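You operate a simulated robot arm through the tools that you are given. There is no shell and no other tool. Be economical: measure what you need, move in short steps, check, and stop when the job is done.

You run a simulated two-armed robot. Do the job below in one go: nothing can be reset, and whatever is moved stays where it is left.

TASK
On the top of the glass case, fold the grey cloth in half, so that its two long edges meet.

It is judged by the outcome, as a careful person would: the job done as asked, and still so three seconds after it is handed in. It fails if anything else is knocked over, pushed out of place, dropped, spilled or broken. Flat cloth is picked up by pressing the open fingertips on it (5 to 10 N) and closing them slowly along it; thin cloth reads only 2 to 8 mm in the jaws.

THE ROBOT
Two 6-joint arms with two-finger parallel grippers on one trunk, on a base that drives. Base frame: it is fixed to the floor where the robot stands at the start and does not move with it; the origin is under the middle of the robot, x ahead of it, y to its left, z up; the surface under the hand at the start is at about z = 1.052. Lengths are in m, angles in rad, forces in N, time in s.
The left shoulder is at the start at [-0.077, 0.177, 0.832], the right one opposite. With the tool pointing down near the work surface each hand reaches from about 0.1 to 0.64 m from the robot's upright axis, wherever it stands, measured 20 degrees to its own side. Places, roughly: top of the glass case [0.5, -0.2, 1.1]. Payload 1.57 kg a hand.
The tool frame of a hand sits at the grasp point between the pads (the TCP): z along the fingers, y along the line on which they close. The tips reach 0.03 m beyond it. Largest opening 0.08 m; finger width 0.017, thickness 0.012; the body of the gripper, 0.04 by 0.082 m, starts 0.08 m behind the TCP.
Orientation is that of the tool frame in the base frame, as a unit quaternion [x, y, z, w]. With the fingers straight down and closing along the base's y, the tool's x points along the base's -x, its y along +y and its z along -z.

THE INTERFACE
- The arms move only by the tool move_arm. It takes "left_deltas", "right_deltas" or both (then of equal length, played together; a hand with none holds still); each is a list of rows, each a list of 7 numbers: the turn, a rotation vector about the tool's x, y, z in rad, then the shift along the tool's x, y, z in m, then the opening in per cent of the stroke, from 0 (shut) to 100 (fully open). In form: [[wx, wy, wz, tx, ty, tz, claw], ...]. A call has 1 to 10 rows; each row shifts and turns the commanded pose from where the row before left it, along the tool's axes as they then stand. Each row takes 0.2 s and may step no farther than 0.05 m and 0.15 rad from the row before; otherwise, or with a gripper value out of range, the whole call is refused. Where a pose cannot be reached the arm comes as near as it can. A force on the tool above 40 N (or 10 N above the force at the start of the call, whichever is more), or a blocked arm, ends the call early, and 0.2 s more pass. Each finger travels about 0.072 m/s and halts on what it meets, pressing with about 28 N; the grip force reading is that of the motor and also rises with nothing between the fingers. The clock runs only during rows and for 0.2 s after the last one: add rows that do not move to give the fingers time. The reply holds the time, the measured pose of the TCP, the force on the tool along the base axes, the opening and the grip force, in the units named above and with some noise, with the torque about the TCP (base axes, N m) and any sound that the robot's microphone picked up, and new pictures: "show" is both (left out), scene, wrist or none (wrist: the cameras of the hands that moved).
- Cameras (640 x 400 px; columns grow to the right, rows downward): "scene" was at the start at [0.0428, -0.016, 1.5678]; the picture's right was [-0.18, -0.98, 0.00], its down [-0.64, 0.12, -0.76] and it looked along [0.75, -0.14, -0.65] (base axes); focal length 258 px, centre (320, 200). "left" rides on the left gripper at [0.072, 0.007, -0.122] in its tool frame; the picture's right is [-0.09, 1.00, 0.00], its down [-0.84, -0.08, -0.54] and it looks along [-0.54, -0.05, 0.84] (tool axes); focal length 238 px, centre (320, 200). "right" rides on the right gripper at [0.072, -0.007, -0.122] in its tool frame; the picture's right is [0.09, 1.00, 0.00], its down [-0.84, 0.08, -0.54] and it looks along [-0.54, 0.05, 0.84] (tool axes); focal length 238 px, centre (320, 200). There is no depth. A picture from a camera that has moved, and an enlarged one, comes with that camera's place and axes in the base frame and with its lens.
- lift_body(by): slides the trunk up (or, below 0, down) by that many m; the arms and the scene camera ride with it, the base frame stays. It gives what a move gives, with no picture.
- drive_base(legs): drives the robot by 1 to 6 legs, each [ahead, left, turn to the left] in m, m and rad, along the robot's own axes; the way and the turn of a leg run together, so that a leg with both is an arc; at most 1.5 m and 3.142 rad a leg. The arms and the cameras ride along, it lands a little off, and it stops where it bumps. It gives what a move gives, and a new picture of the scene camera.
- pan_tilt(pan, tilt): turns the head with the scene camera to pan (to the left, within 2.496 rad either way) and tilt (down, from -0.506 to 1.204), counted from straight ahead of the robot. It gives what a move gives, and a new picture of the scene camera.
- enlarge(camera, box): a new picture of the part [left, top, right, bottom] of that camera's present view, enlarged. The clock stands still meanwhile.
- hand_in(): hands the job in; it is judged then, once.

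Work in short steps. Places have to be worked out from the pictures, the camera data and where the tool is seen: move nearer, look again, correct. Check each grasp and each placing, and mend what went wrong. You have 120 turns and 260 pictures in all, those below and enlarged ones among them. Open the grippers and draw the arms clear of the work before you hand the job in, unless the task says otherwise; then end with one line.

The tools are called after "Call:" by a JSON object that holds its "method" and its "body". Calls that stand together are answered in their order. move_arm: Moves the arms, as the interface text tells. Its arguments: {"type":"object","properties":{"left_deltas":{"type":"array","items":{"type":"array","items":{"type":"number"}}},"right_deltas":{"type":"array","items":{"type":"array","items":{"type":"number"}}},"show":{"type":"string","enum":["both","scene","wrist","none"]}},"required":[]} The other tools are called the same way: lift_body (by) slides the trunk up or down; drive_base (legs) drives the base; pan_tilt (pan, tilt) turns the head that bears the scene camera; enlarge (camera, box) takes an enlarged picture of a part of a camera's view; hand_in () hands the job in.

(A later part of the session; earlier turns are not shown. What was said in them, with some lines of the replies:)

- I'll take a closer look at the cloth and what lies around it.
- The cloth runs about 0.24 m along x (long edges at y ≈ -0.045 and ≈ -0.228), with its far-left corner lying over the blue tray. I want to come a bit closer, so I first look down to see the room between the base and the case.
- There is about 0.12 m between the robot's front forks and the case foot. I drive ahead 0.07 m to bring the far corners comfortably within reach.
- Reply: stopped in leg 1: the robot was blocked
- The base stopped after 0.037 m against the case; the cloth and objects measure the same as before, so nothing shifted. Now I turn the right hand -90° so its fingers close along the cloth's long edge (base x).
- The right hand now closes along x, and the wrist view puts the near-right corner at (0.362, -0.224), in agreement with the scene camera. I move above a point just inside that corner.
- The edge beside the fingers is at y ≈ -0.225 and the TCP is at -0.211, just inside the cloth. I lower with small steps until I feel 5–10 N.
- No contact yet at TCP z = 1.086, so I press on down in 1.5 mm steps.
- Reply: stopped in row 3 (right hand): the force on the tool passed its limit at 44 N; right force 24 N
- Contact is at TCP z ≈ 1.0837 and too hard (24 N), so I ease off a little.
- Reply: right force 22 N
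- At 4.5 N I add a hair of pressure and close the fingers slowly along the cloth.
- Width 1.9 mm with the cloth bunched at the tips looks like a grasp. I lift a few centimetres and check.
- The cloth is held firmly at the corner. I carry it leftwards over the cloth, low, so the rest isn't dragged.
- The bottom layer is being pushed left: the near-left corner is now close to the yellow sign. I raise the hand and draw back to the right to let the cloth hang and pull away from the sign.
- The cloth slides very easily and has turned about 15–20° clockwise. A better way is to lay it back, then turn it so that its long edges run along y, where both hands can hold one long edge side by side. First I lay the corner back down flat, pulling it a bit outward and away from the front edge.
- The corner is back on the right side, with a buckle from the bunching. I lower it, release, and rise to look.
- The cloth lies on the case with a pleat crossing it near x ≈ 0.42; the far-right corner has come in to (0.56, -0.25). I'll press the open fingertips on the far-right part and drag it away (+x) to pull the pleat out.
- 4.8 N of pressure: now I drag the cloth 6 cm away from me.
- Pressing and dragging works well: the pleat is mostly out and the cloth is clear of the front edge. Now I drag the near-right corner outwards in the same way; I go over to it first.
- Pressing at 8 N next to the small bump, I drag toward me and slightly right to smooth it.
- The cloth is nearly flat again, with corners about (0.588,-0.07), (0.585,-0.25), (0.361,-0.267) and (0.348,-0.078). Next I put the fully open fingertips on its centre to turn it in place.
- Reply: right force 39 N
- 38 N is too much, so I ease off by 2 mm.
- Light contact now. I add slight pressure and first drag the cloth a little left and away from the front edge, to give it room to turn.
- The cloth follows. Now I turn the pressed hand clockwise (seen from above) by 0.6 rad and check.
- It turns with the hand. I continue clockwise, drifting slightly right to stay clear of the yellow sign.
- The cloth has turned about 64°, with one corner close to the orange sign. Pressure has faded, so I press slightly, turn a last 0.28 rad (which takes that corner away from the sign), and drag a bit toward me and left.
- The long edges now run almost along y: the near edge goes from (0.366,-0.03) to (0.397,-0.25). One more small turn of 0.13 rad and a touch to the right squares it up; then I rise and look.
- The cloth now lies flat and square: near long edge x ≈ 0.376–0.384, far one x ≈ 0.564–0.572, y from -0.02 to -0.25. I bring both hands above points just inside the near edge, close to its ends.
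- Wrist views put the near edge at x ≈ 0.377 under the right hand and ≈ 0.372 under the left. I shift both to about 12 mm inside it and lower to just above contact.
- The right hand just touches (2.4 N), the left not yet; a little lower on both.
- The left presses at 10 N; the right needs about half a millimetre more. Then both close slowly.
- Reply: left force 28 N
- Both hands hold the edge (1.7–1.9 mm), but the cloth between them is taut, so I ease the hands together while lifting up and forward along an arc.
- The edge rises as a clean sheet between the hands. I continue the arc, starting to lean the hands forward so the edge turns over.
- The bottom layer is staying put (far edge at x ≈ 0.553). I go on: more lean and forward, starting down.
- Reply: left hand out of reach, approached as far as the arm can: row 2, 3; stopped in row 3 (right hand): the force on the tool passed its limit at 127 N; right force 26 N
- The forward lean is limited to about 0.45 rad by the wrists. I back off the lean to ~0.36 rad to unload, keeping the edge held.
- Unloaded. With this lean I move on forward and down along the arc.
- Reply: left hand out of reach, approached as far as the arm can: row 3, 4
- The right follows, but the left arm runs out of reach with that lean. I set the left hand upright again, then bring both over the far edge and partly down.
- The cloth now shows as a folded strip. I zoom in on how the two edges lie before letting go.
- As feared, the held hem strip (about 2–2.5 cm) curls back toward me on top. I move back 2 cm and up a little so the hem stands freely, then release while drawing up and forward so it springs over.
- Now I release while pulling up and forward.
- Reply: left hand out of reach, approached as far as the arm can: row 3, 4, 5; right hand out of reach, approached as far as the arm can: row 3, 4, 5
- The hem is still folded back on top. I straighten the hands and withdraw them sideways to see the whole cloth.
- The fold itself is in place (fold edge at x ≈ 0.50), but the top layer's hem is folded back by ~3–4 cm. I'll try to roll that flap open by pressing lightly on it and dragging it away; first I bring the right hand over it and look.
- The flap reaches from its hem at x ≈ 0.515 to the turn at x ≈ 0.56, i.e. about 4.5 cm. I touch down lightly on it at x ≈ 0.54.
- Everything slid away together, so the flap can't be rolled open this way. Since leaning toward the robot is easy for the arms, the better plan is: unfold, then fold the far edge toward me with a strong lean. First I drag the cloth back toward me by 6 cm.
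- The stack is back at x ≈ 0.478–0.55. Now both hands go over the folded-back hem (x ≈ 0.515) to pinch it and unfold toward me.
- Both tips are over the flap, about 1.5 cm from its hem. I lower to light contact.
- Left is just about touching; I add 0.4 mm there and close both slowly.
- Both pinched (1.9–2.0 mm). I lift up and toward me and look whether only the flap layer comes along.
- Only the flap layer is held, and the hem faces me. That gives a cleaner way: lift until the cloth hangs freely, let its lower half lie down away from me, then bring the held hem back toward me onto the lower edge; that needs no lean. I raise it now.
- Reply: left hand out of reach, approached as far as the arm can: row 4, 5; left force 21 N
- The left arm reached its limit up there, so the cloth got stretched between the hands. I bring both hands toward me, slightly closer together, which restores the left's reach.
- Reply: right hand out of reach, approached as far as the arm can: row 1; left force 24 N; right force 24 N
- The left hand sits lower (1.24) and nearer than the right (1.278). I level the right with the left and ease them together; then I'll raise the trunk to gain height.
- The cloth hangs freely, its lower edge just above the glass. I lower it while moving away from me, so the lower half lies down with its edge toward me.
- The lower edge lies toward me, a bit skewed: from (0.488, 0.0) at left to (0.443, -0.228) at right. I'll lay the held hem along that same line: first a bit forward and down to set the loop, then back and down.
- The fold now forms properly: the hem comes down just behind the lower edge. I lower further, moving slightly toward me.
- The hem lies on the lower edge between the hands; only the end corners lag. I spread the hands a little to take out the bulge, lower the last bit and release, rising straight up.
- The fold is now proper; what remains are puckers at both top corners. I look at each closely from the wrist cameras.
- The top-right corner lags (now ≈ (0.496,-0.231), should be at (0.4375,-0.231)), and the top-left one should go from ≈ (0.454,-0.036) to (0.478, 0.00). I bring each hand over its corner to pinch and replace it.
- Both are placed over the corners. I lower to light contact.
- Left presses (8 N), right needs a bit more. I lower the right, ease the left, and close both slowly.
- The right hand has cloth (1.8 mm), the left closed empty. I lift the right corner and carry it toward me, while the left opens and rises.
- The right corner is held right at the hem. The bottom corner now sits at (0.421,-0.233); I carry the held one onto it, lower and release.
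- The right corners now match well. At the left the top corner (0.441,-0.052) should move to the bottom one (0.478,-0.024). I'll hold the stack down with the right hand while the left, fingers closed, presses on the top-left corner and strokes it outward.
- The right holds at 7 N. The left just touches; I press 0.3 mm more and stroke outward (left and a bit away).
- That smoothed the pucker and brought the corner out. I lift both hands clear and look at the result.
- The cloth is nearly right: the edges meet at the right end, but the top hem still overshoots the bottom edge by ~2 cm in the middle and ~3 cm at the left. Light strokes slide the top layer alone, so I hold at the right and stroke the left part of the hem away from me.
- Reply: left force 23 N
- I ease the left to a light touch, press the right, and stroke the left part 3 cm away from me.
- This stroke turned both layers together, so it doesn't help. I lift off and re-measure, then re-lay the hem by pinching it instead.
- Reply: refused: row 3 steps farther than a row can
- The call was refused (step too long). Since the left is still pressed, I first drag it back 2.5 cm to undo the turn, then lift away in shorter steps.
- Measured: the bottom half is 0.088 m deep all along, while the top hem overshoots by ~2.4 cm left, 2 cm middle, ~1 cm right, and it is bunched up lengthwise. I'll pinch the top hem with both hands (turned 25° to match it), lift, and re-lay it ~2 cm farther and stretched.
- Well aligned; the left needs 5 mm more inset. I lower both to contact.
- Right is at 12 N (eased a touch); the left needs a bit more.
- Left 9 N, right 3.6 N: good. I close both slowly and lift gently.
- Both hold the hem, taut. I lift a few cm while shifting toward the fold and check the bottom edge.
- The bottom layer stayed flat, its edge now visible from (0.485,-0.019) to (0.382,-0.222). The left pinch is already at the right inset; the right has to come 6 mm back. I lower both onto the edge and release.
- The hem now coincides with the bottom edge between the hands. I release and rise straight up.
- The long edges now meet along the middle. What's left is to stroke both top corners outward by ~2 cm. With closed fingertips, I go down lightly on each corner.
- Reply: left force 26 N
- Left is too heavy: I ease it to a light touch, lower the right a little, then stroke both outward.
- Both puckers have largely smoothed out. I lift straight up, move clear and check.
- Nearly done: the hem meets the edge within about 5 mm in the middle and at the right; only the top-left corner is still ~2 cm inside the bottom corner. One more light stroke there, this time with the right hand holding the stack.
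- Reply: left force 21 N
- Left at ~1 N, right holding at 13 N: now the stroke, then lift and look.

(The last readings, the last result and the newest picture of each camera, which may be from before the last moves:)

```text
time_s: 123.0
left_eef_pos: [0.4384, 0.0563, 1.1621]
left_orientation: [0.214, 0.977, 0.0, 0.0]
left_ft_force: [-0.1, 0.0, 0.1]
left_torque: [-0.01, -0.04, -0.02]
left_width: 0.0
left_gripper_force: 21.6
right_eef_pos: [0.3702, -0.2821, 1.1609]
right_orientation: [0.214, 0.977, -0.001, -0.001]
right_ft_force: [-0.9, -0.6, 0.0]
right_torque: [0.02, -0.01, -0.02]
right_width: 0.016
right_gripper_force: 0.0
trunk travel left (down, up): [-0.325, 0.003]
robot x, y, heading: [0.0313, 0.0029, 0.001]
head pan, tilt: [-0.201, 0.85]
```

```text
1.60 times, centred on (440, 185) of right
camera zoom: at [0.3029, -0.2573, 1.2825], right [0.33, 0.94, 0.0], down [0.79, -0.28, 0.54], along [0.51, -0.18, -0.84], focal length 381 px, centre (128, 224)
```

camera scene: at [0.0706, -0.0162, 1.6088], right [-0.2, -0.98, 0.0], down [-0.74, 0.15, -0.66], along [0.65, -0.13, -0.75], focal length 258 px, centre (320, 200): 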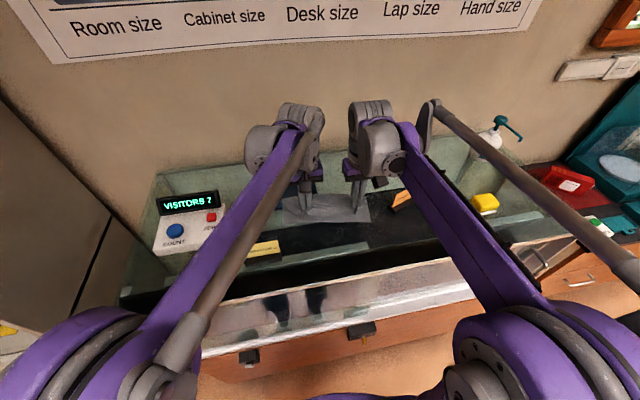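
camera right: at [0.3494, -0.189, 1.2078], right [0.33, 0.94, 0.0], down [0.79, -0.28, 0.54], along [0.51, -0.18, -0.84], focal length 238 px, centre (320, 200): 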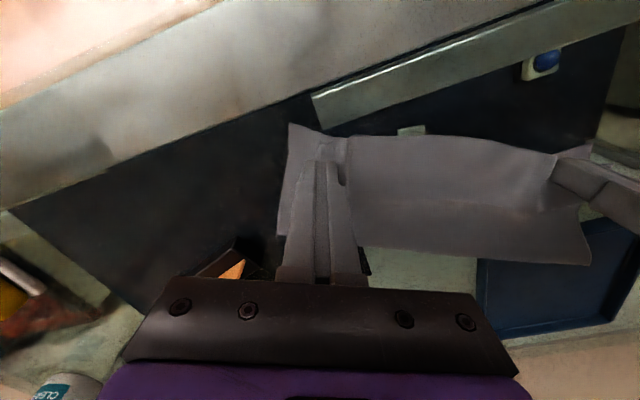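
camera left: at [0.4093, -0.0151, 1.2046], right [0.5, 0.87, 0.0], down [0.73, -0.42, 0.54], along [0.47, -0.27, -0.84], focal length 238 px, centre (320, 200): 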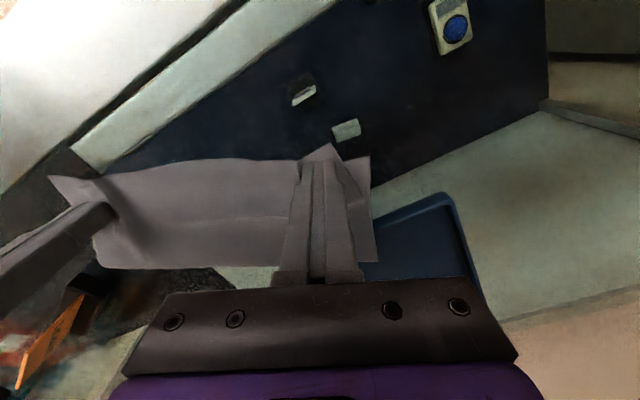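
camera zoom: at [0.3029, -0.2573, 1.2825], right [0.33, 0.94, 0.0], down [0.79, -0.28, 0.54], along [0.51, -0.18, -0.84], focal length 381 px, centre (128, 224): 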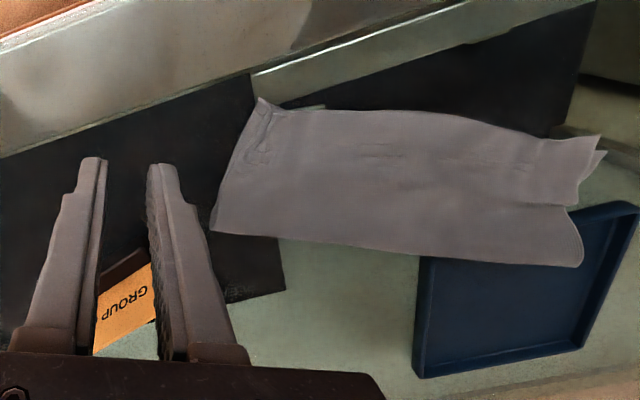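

The cloth lies folded in half, corners within about a centimetre and long edges meeting. I open the grippers, draw the arms up and away, and take a last look at everything around.

Call:
{"method": "move_arm", "body": {"right_deltas": [[0, 0, 0, 0, 0, -0.04, 40], [0, 0, 0, 0, 0, -0.04, 60], [0, 0, 0, 0.03, -0.02, -0.02, 100], [0, 0, 0, 0.03, -0.02, 0, 100], [0, 0, 0, 0, 0, 0, 100]], "left_deltas": [[0, 0, 0, 0, 0, -0.04, 40], [0, 0, 0, 0, 0, -0.04, 60], [0, 0, 0, 0.02, 0.02, -0.02, 100], [0, 0, 0, 0.02, 0.03, 0, 100], [0, 0, 0, 0, 0, 0, 100]], "show": "both"}}

Call:
{"method": "enlarge", "body": {"camera": "scene", "box": [260, 170, 420, 270]}}

```text
time_s: 124.2
left_eef_pos: [0.4255, 0.1167, 1.2655]
left_orientation: [0.213, 0.977, 0.0, 0.0]
left_ft_force: [0.0, -0.5, -0.4]
left_torque: [0.0, 0.0, -0.02]
left_width: 0.0797
left_gripper_force: 0.0
right_eef_pos: [0.3002, -0.29, 1.2638]
right_orientation: [0.213, 0.977, -0.001, -0.002]
right_ft_force: [0.6, 0.0, -0.1]
right_torque: [0.01, 0.05, 0.01]
right_width: 0.08
right_gripper_force: 0.2
trunk travel left (down, up): [-0.325, 0.003]
robot x, y, heading: [0.0359, -0.0016, -0.006]
head pan, tilt: [-0.201, 0.85]
camera scene: at [0.0719, -0.0171, 1.6088], right [-0.2, -0.98, 0.0], down [-0.74, 0.15, -0.66], along [0.65, -0.13, -0.75], focal length 258 px, centre (320, 200)
camera right: at [0.2327, -0.2654, 1.3868], right [0.33, 0.94, 0.0], down [0.79, -0.28, 0.54], along [0.51, -0.18, -0.84], focal length 238 px, centre (320, 200)
camera left: at [0.3631, 0.1534, 1.3865], right [0.5, 0.87, 0.0], down [0.73, -0.42, 0.54], along [0.47, -0.27, -0.84], focal length 238 px, centre (320, 200)
```

scene: 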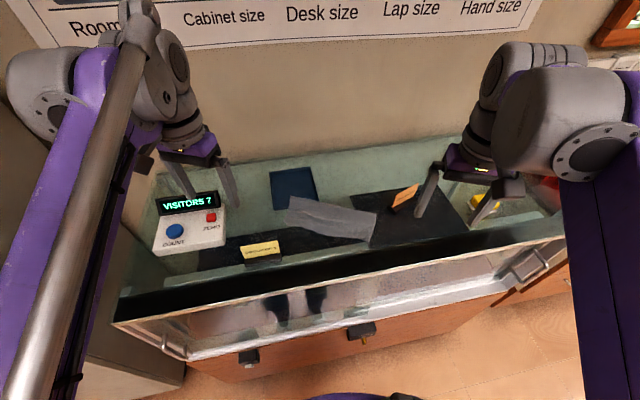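
right: 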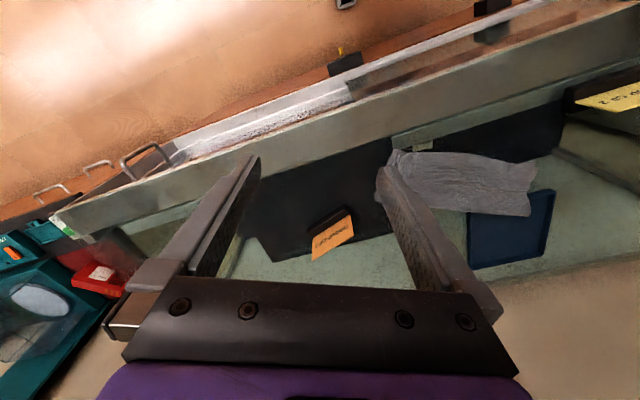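
left: 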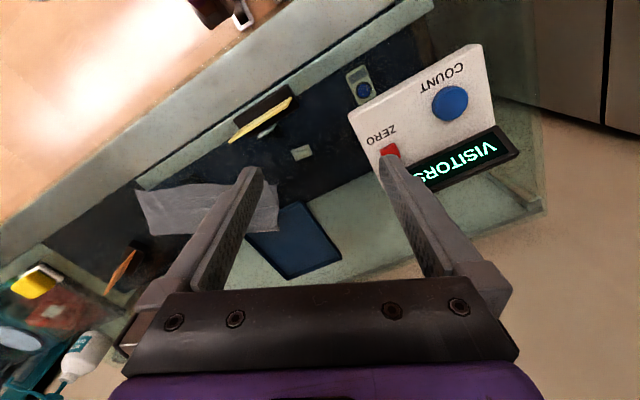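

```text
4.00 times, centred on (340, 220) of scene
camera zoom: at [0.0719, -0.0171, 1.6088], right [-0.2, -0.98, 0.0], down [-0.74, 0.15, -0.66], along [0.65, -0.13, -0.75], focal length 1031 px, centre (240, 120)
```

zoom: 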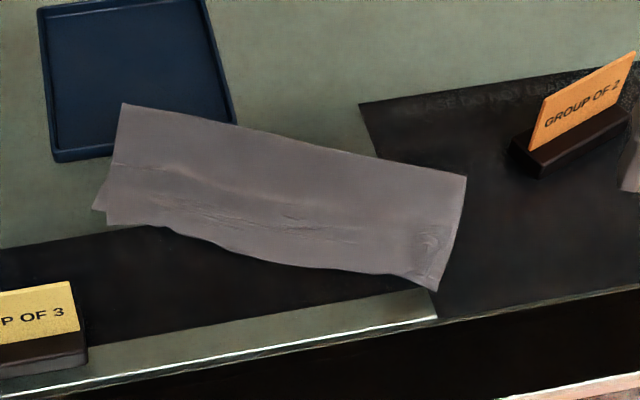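

The signs, tray, counter (still 7) and bottle are where they were, and the cloth lies folded with its long edges together. Both arms are clear and the grippers are open, so I hand in.

Call:
{"method": "hand_in", "body": {}}

```text
The job is handed in.
```

The grey cloth is folded in half on the glass case. Its long edges meet to within about 5 mm in the middle and 1 cm at the left end, it sits at a slight angle, and nothing else looks moved.
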